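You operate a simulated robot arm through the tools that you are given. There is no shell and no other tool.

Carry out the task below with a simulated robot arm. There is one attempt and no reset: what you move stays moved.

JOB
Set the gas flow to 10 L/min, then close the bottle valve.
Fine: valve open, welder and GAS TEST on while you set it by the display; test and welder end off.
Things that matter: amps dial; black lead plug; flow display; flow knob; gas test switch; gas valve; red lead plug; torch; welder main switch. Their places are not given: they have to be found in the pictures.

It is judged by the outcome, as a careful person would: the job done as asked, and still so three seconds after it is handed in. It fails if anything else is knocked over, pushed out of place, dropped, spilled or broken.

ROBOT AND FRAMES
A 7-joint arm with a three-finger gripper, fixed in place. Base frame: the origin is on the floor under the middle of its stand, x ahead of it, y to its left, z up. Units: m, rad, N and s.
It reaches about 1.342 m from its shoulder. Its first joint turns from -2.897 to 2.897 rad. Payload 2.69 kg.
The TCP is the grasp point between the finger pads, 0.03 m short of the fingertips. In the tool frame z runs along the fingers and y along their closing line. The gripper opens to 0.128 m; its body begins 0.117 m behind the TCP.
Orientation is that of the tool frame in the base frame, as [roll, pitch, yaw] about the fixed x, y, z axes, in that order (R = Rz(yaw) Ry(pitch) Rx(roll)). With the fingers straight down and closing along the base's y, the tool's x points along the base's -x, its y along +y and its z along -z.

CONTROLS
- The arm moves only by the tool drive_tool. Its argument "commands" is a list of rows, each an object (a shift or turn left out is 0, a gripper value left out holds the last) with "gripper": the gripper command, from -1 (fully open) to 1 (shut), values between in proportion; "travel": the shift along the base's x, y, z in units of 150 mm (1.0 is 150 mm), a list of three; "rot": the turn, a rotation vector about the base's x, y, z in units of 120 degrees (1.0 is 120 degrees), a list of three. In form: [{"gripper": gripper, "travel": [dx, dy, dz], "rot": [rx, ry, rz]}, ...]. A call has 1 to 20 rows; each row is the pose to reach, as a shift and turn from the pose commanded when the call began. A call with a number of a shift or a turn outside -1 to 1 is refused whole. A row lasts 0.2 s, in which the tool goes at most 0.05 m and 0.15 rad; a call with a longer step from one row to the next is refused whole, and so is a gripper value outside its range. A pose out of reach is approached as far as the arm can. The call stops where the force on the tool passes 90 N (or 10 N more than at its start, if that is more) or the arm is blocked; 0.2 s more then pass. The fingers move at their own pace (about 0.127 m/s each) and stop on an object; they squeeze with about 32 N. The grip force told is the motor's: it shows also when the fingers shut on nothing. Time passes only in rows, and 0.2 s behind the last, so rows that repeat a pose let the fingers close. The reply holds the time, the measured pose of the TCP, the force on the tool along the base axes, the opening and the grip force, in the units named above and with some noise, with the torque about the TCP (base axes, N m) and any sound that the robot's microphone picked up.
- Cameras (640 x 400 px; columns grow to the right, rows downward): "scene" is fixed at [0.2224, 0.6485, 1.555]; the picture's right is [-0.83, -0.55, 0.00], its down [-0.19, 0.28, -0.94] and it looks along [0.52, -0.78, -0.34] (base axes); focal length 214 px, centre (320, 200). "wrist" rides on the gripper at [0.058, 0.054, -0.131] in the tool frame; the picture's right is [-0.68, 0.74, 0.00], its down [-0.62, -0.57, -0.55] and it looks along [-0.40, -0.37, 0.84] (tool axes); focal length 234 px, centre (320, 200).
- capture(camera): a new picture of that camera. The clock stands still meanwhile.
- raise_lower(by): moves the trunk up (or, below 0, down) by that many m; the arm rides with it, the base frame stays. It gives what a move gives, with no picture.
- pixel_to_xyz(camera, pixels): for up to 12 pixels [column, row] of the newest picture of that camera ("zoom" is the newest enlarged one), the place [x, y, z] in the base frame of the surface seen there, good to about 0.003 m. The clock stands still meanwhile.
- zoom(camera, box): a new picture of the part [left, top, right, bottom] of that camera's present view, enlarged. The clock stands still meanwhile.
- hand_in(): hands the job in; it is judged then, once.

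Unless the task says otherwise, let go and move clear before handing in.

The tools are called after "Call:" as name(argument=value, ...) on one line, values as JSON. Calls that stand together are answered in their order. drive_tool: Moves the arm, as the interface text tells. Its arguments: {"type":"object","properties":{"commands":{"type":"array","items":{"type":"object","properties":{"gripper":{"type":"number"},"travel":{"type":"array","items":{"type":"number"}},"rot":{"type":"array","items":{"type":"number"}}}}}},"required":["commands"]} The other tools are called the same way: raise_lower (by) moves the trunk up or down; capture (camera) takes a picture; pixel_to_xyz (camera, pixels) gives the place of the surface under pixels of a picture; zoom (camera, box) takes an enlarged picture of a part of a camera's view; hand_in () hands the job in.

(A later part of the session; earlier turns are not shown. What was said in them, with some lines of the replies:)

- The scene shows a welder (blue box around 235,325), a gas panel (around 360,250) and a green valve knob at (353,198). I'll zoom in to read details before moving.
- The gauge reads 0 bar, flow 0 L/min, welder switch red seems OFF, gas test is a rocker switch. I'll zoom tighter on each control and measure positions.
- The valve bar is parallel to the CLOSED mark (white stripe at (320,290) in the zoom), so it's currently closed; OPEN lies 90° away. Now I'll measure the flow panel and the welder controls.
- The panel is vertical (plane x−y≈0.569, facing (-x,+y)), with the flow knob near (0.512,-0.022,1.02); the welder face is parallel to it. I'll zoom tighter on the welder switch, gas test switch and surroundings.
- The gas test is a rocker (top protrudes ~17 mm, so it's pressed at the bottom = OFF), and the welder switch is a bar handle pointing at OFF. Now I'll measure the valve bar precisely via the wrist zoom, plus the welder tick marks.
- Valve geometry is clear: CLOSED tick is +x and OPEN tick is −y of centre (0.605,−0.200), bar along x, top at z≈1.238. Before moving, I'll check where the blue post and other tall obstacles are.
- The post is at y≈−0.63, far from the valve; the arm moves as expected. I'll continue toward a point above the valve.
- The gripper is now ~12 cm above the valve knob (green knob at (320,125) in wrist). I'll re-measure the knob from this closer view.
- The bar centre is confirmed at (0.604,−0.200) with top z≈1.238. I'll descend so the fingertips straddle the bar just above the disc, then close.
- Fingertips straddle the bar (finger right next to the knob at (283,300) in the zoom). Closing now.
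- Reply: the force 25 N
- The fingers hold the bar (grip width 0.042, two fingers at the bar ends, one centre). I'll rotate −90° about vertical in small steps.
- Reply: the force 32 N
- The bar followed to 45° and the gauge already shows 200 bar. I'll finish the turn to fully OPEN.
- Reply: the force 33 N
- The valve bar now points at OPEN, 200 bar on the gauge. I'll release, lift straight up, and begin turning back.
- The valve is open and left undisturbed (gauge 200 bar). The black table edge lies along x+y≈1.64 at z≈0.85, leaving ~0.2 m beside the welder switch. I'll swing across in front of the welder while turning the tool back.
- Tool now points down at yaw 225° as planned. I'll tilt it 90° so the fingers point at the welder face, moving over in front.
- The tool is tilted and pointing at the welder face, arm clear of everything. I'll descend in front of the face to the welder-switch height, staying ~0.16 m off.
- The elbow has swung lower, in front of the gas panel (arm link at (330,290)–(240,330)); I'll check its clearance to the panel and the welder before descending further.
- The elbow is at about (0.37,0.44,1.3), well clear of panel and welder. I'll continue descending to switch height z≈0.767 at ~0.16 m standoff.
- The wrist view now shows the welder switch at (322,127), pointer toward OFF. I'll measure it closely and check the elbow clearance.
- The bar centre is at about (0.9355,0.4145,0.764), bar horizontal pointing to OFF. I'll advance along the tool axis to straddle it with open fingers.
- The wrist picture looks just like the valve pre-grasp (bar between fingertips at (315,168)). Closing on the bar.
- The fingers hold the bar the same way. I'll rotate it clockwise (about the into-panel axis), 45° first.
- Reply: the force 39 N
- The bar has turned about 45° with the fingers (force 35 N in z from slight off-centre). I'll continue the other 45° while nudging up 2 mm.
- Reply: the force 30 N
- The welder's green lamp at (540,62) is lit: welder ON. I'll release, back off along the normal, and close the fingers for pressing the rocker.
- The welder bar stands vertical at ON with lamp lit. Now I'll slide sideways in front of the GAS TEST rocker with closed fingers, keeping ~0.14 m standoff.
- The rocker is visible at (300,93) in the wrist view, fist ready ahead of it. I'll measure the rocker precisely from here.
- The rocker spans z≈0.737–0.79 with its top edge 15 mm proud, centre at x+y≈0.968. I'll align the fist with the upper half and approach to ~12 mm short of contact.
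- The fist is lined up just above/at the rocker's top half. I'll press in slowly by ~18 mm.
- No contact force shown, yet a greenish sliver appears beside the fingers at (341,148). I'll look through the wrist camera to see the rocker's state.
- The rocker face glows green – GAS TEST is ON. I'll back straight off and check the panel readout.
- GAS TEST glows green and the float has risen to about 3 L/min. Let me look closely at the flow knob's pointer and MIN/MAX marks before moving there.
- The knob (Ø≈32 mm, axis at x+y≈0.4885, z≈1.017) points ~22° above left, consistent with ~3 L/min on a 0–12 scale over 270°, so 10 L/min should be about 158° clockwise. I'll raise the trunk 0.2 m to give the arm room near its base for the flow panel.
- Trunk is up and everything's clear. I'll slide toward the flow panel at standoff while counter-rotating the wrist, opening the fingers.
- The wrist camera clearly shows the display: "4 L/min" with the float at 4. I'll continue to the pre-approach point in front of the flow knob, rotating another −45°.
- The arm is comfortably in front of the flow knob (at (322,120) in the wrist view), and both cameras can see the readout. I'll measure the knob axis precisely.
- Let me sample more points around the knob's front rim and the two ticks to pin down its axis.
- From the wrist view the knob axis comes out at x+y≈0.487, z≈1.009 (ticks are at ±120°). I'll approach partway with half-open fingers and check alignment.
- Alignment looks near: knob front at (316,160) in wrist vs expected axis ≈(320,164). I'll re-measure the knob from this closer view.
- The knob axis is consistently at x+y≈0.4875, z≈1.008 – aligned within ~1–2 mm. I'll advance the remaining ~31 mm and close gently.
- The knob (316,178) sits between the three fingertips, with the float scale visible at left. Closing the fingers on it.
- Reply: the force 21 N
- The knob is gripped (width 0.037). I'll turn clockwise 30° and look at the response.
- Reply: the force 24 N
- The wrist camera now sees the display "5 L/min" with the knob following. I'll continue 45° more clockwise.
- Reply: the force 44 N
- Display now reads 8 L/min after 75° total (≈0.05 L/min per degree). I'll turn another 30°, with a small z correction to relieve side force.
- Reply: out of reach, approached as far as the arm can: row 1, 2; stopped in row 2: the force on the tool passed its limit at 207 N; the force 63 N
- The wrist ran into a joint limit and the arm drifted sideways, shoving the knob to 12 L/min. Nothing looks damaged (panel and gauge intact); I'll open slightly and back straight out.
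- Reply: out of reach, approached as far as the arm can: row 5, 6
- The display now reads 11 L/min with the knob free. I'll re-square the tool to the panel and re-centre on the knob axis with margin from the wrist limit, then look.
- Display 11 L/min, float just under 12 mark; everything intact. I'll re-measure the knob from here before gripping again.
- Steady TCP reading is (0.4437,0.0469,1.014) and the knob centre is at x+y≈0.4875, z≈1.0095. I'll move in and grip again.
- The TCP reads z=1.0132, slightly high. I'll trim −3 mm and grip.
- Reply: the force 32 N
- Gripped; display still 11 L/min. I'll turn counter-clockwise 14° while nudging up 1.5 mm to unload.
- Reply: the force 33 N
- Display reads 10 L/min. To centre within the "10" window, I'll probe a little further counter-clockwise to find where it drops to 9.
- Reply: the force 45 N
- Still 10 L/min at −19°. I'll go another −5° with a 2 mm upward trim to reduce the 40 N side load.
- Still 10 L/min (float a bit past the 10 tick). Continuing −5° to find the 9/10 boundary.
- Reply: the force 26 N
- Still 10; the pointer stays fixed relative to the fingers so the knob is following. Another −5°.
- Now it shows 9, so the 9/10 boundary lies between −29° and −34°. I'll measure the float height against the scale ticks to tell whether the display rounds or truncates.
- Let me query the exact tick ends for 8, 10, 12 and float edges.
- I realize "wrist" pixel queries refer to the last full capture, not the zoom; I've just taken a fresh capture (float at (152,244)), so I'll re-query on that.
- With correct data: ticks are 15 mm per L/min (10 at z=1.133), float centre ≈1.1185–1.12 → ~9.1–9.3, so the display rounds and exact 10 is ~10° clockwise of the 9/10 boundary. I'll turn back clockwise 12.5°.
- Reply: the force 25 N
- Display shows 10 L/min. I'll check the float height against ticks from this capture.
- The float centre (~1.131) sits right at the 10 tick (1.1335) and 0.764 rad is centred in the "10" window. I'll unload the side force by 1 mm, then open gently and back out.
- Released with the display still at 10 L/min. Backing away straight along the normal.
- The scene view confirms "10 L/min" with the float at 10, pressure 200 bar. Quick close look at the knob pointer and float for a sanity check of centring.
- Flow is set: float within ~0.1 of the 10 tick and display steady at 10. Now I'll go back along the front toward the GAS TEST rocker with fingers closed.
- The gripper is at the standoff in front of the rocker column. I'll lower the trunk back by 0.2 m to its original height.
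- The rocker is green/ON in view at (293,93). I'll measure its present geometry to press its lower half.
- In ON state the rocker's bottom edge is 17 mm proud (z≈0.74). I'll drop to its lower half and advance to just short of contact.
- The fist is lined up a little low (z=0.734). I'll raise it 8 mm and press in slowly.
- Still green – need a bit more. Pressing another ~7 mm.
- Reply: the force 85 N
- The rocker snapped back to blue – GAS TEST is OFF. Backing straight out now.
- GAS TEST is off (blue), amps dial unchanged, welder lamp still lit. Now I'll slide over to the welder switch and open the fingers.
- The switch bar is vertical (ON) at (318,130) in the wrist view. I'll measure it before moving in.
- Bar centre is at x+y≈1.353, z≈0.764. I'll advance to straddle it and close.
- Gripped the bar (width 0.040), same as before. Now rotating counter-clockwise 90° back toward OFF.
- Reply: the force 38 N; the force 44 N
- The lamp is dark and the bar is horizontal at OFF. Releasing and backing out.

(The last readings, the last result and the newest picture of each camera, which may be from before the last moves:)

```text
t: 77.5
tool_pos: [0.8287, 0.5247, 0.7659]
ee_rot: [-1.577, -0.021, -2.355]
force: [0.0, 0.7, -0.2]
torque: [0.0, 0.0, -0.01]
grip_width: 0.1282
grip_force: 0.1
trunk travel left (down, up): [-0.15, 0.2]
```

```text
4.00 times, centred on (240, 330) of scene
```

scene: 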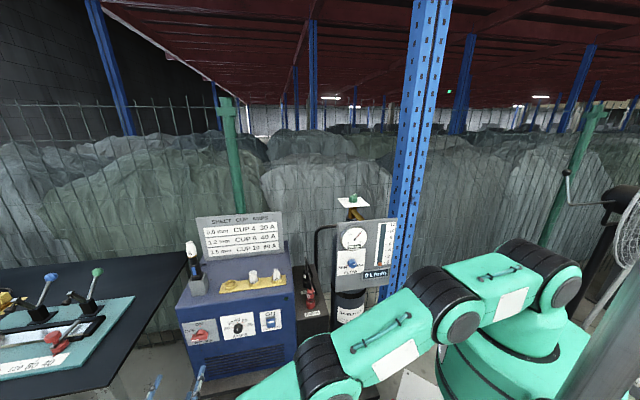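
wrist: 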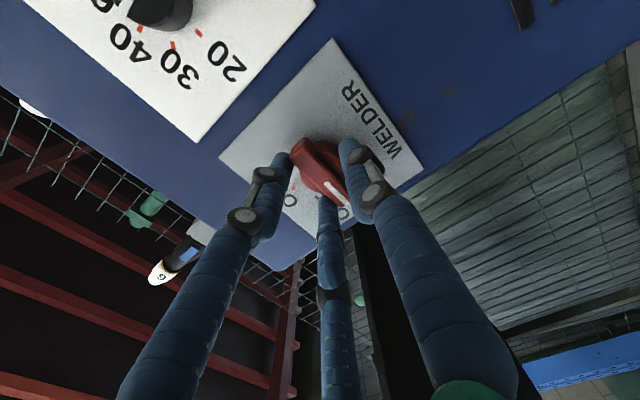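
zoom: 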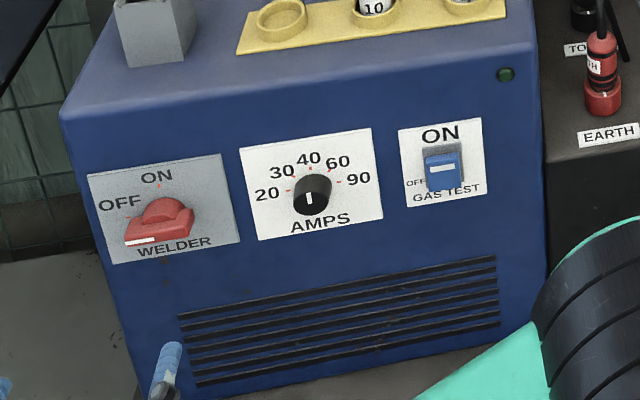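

Welder is OFF with lamp dark, GAS TEST off, amps dial untouched. Now I'll retrace the path upward toward the valve.

Call:
drive_tool(commands=[{"gripper": -1, "travel": [0, 0, 0.25]}, {"gripper": -1, "travel": [0, 0, 0.5]}, {"gripper": -1, "travel": [0, 0, 0.75]}, {"gripper": -1, "travel": [0, 0, 1.0]}])

Call:
drive_tool(commands=[{"gripper": -1, "travel": [-0.05, -0.05, 0.25]}, {"gripper": -1, "travel": [-0.1, -0.1, 0.5]}, {"gripper": -1, "travel": [-0.2, -0.15, 0.75]}, {"gripper": -1, "travel": [-0.3, -0.25, 1.0]}])

Call:
drive_tool(commands=[{"gripper": -1, "travel": [-0.113, -0.1, 0.25]}, {"gripper": -1, "travel": [-0.226, -0.22, 0.5]}, {"gripper": -1, "travel": [-0.338, -0.35, 0.75]}, {"gripper": -1, "travel": [-0.5, -0.5, 1.0]}])

Call:
capture(camera="scene")

```text
t: 78.5
tool_pos: [0.8271, 0.5201, 0.913]
ee_rot: [-1.576, -0.024, -2.354]
force: [-0.2, -0.2, -0.7]
torque: [-0.1, -0.12, 0.02]
grip_width: 0.128
grip_force: 0.0
trunk travel left (down, up): [-0.15, 0.2]
```

```text
t: 79.5
tool_pos: [0.7789, 0.4875, 1.0638]
ee_rot: [-1.576, -0.022, -2.355]
force: [0.0, 0.0, -0.4]
torque: [-0.07, -0.04, -0.02]
grip_width: 0.1279
grip_force: 0.1
trunk travel left (down, up): [-0.15, 0.2]
```

```text
t: 80.5
tool_pos: [0.7091, 0.4079, 1.2101]
ee_rot: [-1.577, -0.023, -2.355]
force: [0.3, 0.4, -0.6]
torque: [-0.08, -0.08, -0.07]
grip_width: 0.1281
grip_force: 0.1
trunk travel left (down, up): [-0.15, 0.2]
```

```text
taken
```

scene: 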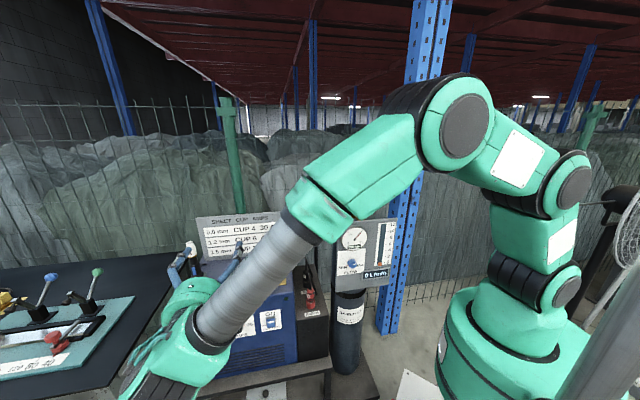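

Clear so far. I'll tilt the tool back to pointing down while rising and moving back toward the centre.

Call:
drive_tool(commands=[{"travel": [-0.03, -0.05, 0.1], "rot": [0.0442, 0.0442, 0]}, {"travel": [-0.06, -0.1, 0.2], "rot": [0.0884, 0.0884, 0]}, {"travel": [-0.1, -0.17, 0.3], "rot": [0.1326, 0.1326, 0]}, {"travel": [-0.15, -0.25, 0.4], "rot": [0.1768, 0.1768, 0]}, {"travel": [-0.2, -0.33, 0.5], "rot": [0.221, 0.221, 0]}, {"travel": [-0.26, -0.42, 0.6], "rot": [0.2652, 0.2652, 0]}, {"travel": [-0.33, -0.5, 0.7], "rot": [0.3094, 0.3094, 0]}, {"travel": [-0.4, -0.6, 0.8], "rot": [0.3536, 0.3536, 0]}, {"travel": [-0.47, -0.7, 0.9], "rot": [0.3977, 0.3977, 0]}, {"travel": [-0.54, -0.8, 1.0], "rot": [0.4419, 0.4419, 0]}, {"travel": [-0.6, -0.9, 1.0], "rot": [0.4861, 0.4861, 0]}, {"travel": [-0.667, -1.0, 1.0], "rot": [0.5303, 0.5303, 0]}])

Call:
drive_tool(commands=[{"travel": [0, -0.17, 0.05], "rot": [0, 0, -0.0625]}, {"travel": [0, -0.33, 0.1], "rot": [0, 0, -0.125]}, {"travel": [0, -0.5, 0.15], "rot": [0, 0, -0.1875]}, {"travel": [0, -0.67, 0.2], "rot": [0, 0, -0.25]}, {"travel": [0, -0.83, 0.25], "rot": [0, 0, -0.3125]}, {"travel": [0, -1.0, 0.3], "rot": [0, 0, -0.375]}])

Call:
drive_tool(commands=[{"travel": [0, -0.17, 0], "rot": [0, 0, -0.0625]}, {"travel": [0, -0.33, 0], "rot": [0, 0, -0.125]}, {"travel": [0, -0.5, 0], "rot": [0, 0, -0.1875]}, {"travel": [0, -0.67, 0], "rot": [0, 0, -0.25]}, {"travel": [0, -0.83, 0], "rot": [0, 0, -0.3125]}, {"travel": [0, -1.0, 0], "rot": [0, 0, -0.375]}])

Call:
capture(camera="scene")

```text
t: 83.1
tool_pos: [0.608, 0.2606, 1.363]
ee_rot: [3.132, 0.003, -2.334]
force: [0.1, 0.2, -0.1]
torque: [-0.01, 0.02, -0.04]
grip_width: 0.1279
grip_force: 0.1
trunk travel left (down, up): [-0.15, 0.2]
```

```text
t: 84.5
tool_pos: [0.6071, 0.1096, 1.4102]
ee_rot: [3.137, 0.001, -3.122]
force: [-0.1, 1.0, -0.1]
torque: [-0.02, 0.0, -0.01]
grip_width: 0.1281
grip_force: 0.0
trunk travel left (down, up): [-0.15, 0.2]
```

```text
t: 85.9
tool_pos: [0.6052, -0.04, 1.4112]
ee_rot: [3.136, 0.003, 2.373]
force: [0.8, -0.5, 0.0]
torque: [-0.01, 0.04, 0.02]
grip_width: 0.1281
grip_force: 0.1
trunk travel left (down, up): [-0.15, 0.2]
```

```text
taken
```

scene: 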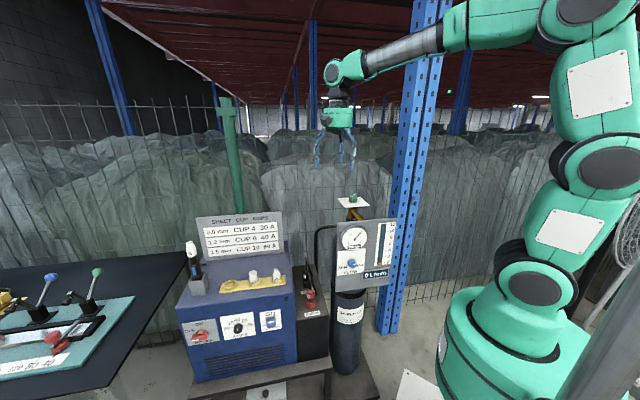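

Tool pointing down again, moving as planned. One more leg brings it above the valve at yaw 90°.

Call:
drive_tool(commands=[{"travel": [0, -0.17, 0], "rot": [0, 0, -0.064]}, {"travel": [0, -0.33, 0], "rot": [0, 0, -0.128]}, {"travel": [0, -0.5, 0], "rot": [0, 0, -0.192]}, {"travel": [0, -0.67, 0], "rot": [0, 0, -0.256]}, {"travel": [0, -0.83, 0], "rot": [0, 0, -0.32]}, {"travel": [0, -1.0, 0], "rot": [0, 0, -0.383]}, {"travel": [0, -1.0, 0], "rot": [0, 0, -0.383]}])

Call:
capture(camera="wrist")

```text
t: 87.5
tool_pos: [0.605, -0.1921, 1.4102]
ee_rot: [3.137, 0.003, 1.574]
force: [0.3, -0.1, 0.2]
torque: [0.06, 0.03, -0.02]
grip_width: 0.1281
grip_force: 0.1
trunk travel left (down, up): [-0.15, 0.2]
```

```text
taken
```

wrist: 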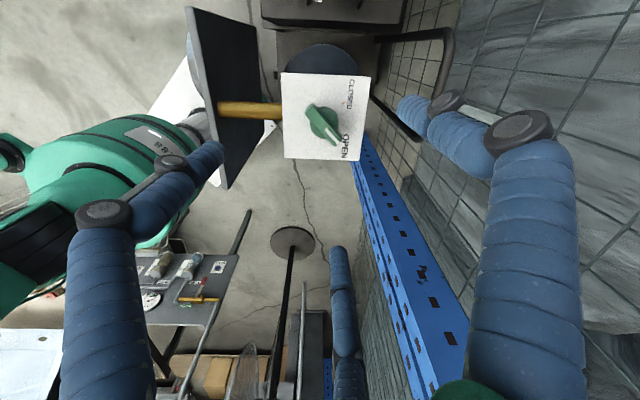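

The valve knob is at (323,122), bar pointing to OPEN. I'll measure the bar then descend.

Call:
pixel_to_xyz(camera="wrist", pixels=[[311, 109], [317, 115], [323, 123], [329, 131], [335, 139], [327, 118], [318, 127], [340, 100]])

Call:
drive_tool(commands=[{"gripper": -1, "travel": [0, -0.05, -0.25]}, {"gripper": -1, "travel": [0, -0.05, -0.5]}, {"gripper": -1, "travel": [0, -0.05, -0.667]}, {"gripper": -1, "travel": [0, -0.05, -0.667]}])

Call:
capture(camera="wrist")

```text
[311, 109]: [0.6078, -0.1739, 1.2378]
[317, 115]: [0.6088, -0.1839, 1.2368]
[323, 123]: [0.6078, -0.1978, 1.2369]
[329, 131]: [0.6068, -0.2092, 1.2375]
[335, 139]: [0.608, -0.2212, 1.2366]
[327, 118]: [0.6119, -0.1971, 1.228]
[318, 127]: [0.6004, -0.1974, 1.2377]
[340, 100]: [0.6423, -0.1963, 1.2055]
```

```text
t: 88.5
tool_pos: [0.6054, -0.1973, 1.3094]
ee_rot: [3.137, 0.001, 1.574]
force: [-0.1, -0.7, 0.4]
torque: [-0.02, 0.01, 0.01]
grip_width: 0.128
grip_force: 0.1
trunk travel left (down, up): [-0.15, 0.2]
```

```text
taken
```

wrist: 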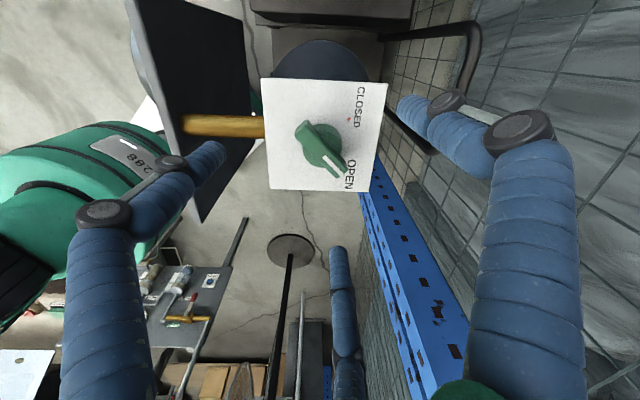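

Bar centre ≈(0.607,−0.198), aligned with the TCP. Descending the last 54 mm and closing.

Call:
drive_tool(commands=[{"gripper": -1, "travel": [0.003, -0.01, -0.2]}, {"gripper": -1, "travel": [0.003, -0.01, -0.33]}, {"gripper": -1, "travel": [0.003, -0.01, -0.36]}, {"gripper": -1, "travel": [0.003, -0.01, -0.36]}, {"gripper": 1, "travel": [0.003, -0.01, -0.36]}, {"gripper": 1, "travel": [0.003, -0.01, -0.36]}, {"gripper": 1, "travel": [0.003, -0.01, -0.36]}, {"gripper": 1, "travel": [0.003, -0.01, -0.36]}])

Call:
capture(camera="wrist")

```text
t: 90.3
tool_pos: [0.6034, -0.1999, 1.2562]
ee_rot: [3.137, 0.003, 1.572]
force: [-18.4, -1.4, -7.0]
torque: [-0.03, 0.53, -0.07]
grip_width: 0.0413
grip_force: 45.4
trunk travel left (down, up): [-0.15, 0.2]
```

```text
taken
```

wrist: 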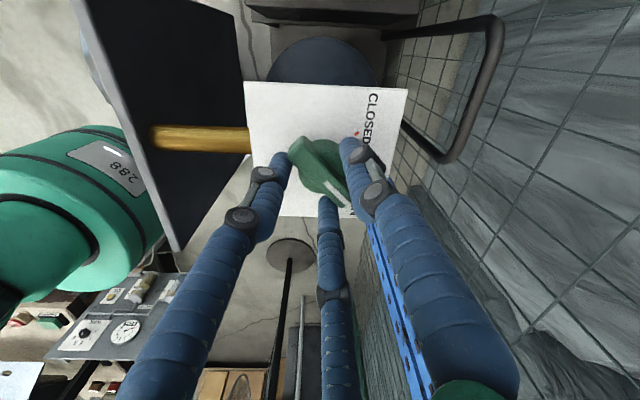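

Gripped exactly as before (width 0.041). Rotating +90° about vertical to CLOSED, in two halves.

Call:
drive_tool(commands=[{"gripper": 1, "rot": [0, 0, 0.0625]}, {"gripper": 1, "rot": [0, 0, 0.125]}, {"gripper": 1, "rot": [0, 0, 0.1875]}, {"gripper": 1, "rot": [0, 0, 0.25]}, {"gripper": 1, "rot": [0, 0, 0.3125]}, {"gripper": 1, "rot": [0, 0, 0.375]}])

Call:
drive_tool(commands=[{"gripper": 1, "rot": [0, 0, 0.0625]}, {"gripper": 1, "rot": [0, 0, 0.125]}, {"gripper": 1, "rot": [0, 0, 0.1875]}, {"gripper": 1, "rot": [0, 0, 0.25]}, {"gripper": 1, "rot": [0, 0, 0.3125]}, {"gripper": 1, "rot": [0, 0, 0.385]}, {"gripper": 1, "rot": [0, 0, 0.385]}])

Call:
capture(camera="wrist")

Call:
zoom(camera="scene", box=[315, 170, 415, 290])

```text
t: 91.7
tool_pos: [0.6028, -0.2001, 1.2555]
ee_rot: [3.137, 0.0, 2.361]
force: [-57.4, -29.1, -24.9]
torque: [-1.51, 0.71, -0.11]
grip_width: 0.0412
grip_force: 45.1
trunk travel left (down, up): [-0.15, 0.2]
```

```text
refused: row 6 steps farther than a row can; nothing moved
```

```text
taken
```

wrist: 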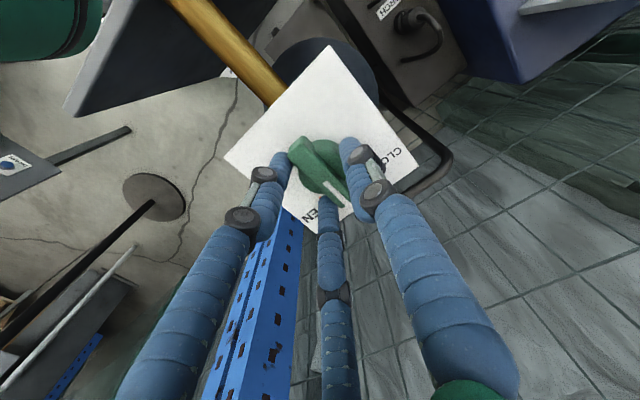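

```text
3.33 times, centred on (365, 230) of scene
```

zoom: 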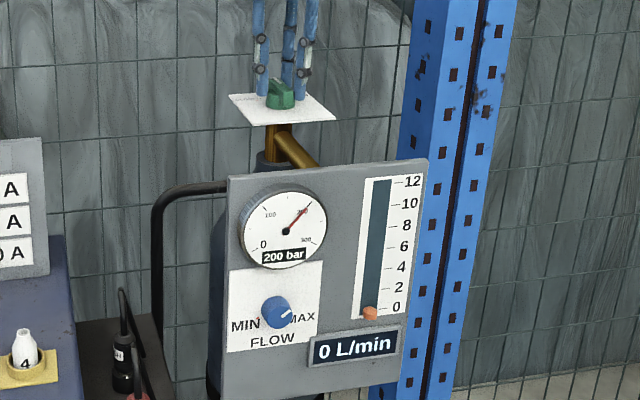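

At 45° with some side load (−57 N in x), the second half was refused for a slightly long step. I'll trim the centre by ~2 mm and finish the turn.

Call:
drive_tool(commands=[{"gripper": 1, "travel": [-0.013, -0.008, 0], "rot": [0, 0, 0.0625]}, {"gripper": 1, "travel": [-0.013, -0.008, 0], "rot": [0, 0, 0.125]}, {"gripper": 1, "travel": [-0.013, -0.008, 0], "rot": [0, 0, 0.1875]}, {"gripper": 1, "travel": [-0.013, -0.008, 0], "rot": [0, 0, 0.25]}, {"gripper": 1, "travel": [-0.013, -0.008, 0], "rot": [0, 0, 0.3125]}, {"gripper": 1, "travel": [-0.013, -0.008, 0], "rot": [0, 0, 0.375]}, {"gripper": 1, "travel": [-0.013, -0.008, 0], "rot": [0, 0, 0.38]}])

Call:
capture(camera="wrist")

Call:
zoom(camera="scene", box=[315, 170, 415, 290])

```text
t: 93.3
tool_pos: [0.6026, -0.2033, 1.2563]
ee_rot: [3.132, 0.003, -3.128]
force: [-40.2, -41.6, -21.7]
torque: [-1.16, 0.55, -0.68]
grip_width: 0.0413
grip_force: 45.0
trunk travel left (down, up): [-0.15, 0.2]
```

```text
taken
```

wrist: 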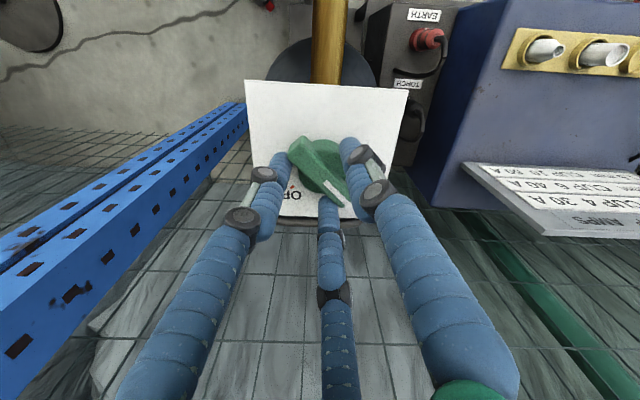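

```text
3.33 times, centred on (365, 230) of scene
```

zoom: 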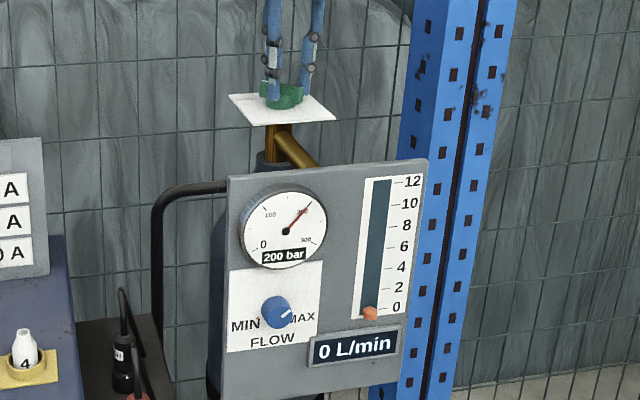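

The bar is back parallel to the CLOSED direction; gauge still shows 200 bar (possibly trapped line pressure). I'll release, lift and inspect.

Call:
drive_tool(commands=[{"gripper": -1}, {"gripper": -1}, {"gripper": -1}, {"gripper": -1, "travel": [0, 0, 0.2]}, {"gripper": -1, "travel": [0, 0, 0.5]}, {"gripper": -1, "travel": [0, 0, 0.8]}])

Call:
capture(camera="wrist")

Call:
zoom(camera="wrist", box=[262, 60, 382, 180])

Call:
zoom(camera="scene", box=[315, 170, 415, 290])

```text
t: 94.7
tool_pos: [0.6038, -0.1996, 1.3764]
ee_rot: [3.138, 0.003, -3.129]
force: [0.2, 1.3, -0.1]
torque: [-0.02, 0.0, 0.0]
grip_width: 0.1281
grip_force: 0.0
trunk travel left (down, up): [-0.15, 0.2]
```

```text
taken
```

wrist: 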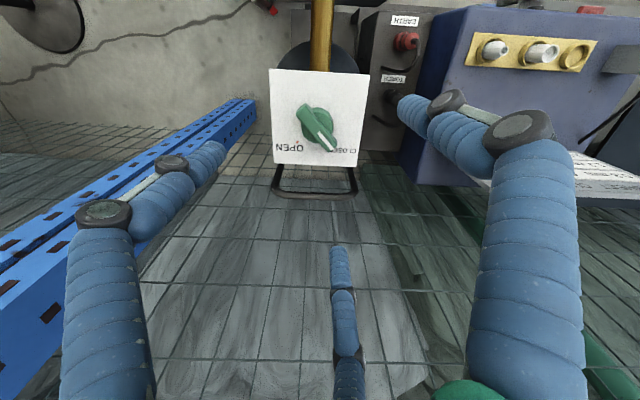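

```text
3.33 times, centred on (322, 120) of wrist
```

zoom: 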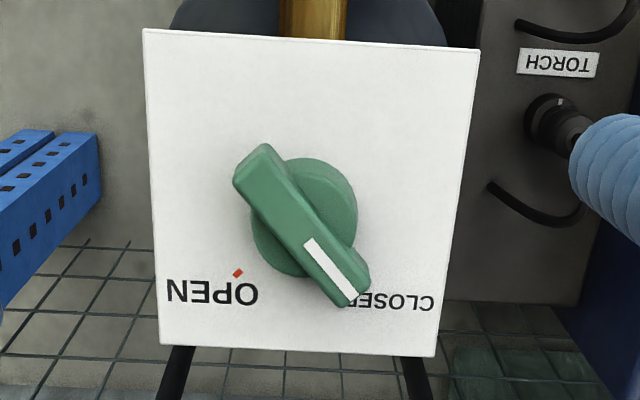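

```text
3.33 times, centred on (365, 230) of scene
```

zoom: 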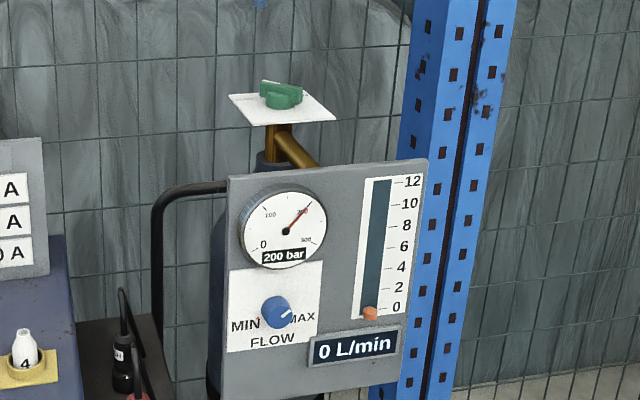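

The bar looks the same as at the start (pointing to CLOSED). I'll quantify its angle to be sure it's fully closed.

Call:
pixel_to_xyz(camera="wrist", pixels=[[301, 109], [303, 112], [306, 115], [318, 129], [327, 140], [330, 145], [297, 142], [336, 142], [322, 151]])

Call:
zoom(camera="scene", box=[330, 185, 380, 216])

```text
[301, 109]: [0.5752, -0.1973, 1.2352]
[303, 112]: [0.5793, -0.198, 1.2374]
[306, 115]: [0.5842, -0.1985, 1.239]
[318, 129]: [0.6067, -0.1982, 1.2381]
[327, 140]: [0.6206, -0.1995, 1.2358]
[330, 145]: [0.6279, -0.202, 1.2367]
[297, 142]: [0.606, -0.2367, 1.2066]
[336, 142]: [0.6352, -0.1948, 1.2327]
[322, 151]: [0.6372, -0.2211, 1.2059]
```

```text
12.80 times, centred on (355, 200) of scene
```

zoom: 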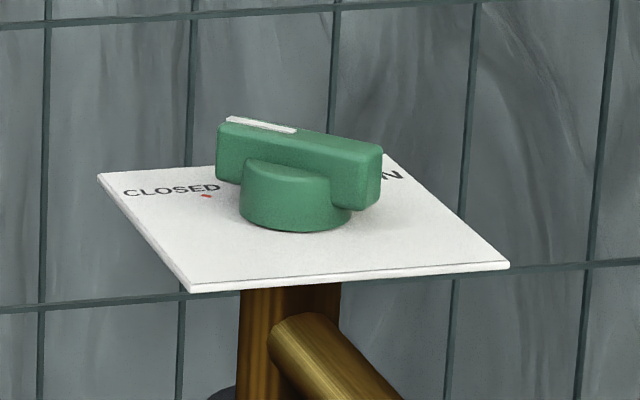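

The valve image is identical to the starting closed view, and the flow knob pointer is where it was set. I'll raise the arm clear and take a final look at everything.

Call:
drive_tool(commands=[{"gripper": -1, "travel": [0, 0.1, 0.25]}, {"gripper": -1, "travel": [0, 0.25, 0.5]}, {"gripper": -1, "travel": [0, 0.5, 0.7]}, {"gripper": -1, "travel": [0, 0.75, 0.9]}, {"gripper": -1, "travel": [0, 0.75, 0.9]}])

Call:
capture(camera="scene")

Call:
zoom(camera="scene", box=[160, 200, 340, 390])

Call:
zoom(camera="scene", box=[330, 190, 400, 300])

```text
t: 95.9
tool_pos: [0.6029, -0.0848, 1.5108]
ee_rot: [3.137, 0.001, -3.129]
force: [0.0, 0.6, -0.7]
torque: [-0.06, 0.0, 0.0]
grip_width: 0.1282
grip_force: 0.0
trunk travel left (down, up): [-0.15, 0.2]
```

```text
taken
```

scene: 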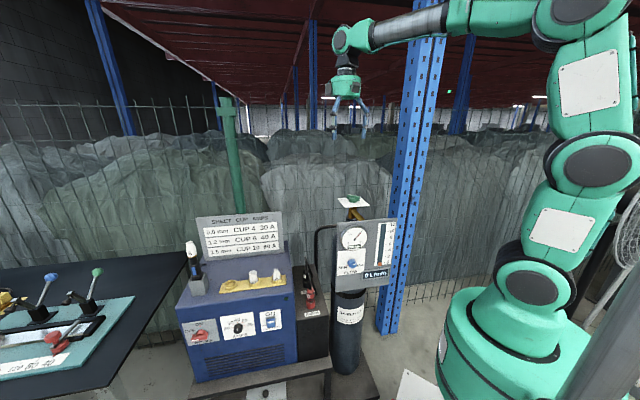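

```text
2.11 times, centred on (250, 295) of scene
```

zoom: 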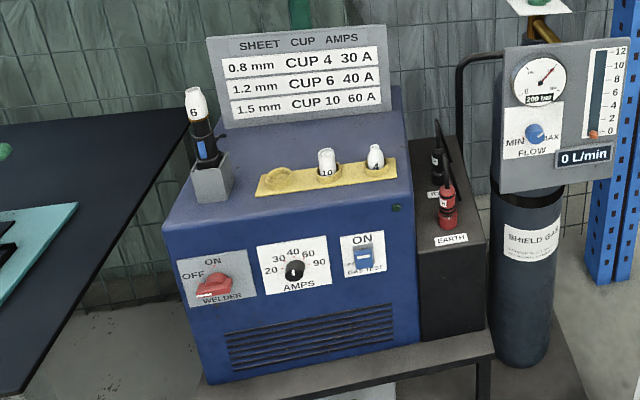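

```text
3.64 times, centred on (365, 245) of scene
```

zoom: 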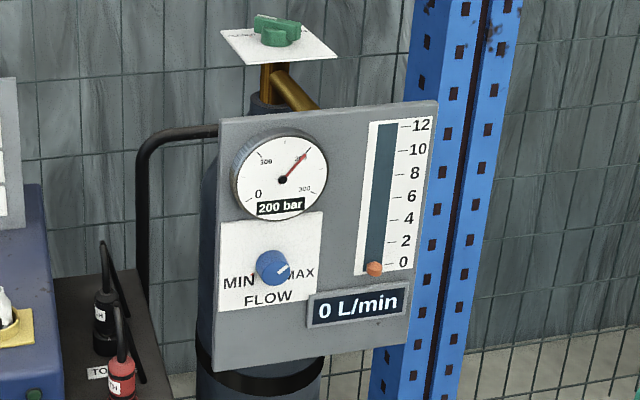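

The final pictures show the valve bar at CLOSED, the welder switch at OFF with its lamp dark, and GAS TEST off (blue). The flow knob is where it read 10 L/min, and the amps dial, torch and plugs look untouched. The gauge still reads 200 bar, which I take to be gas trapped in the line. The arm is clear, so I'm handing in.

Call:
hand_in()

```text
The job is handed in.
```

The flow knob is set to 10 L/min, the bottle valve is closed, and the job is handed in. I don't have the judge's result.

- **Flow:** with the valve open and the welder and GAS TEST on, the display read 10 L/min and the float sat at the 10 mark. The display shows whole numbers only, so I centred the knob between where it changes to 9 and to 11. I estimate it is within about 0.15 L/min of 10.
- **Valve:** the bar points at CLOSED and looks the same as at the start. The gauge still reads 200 bar, though it read 0 at the start. I took this to be gas trapped in the line and did not bleed it.
- **Welder and GAS TEST:** both are off, and the lamp is dark.
- **Slip along the way:** while I turned the flow knob, the wrist ran out of travel. The arm slid sideways with a brief force of about 207 N and pushed the knob to 12 L/min. I let go, re-gripped and set it again, and saw no damage in the pictures.

The amps dial, torch and lead plugs look unchanged in the final pictures, and the arm is clear of everything.
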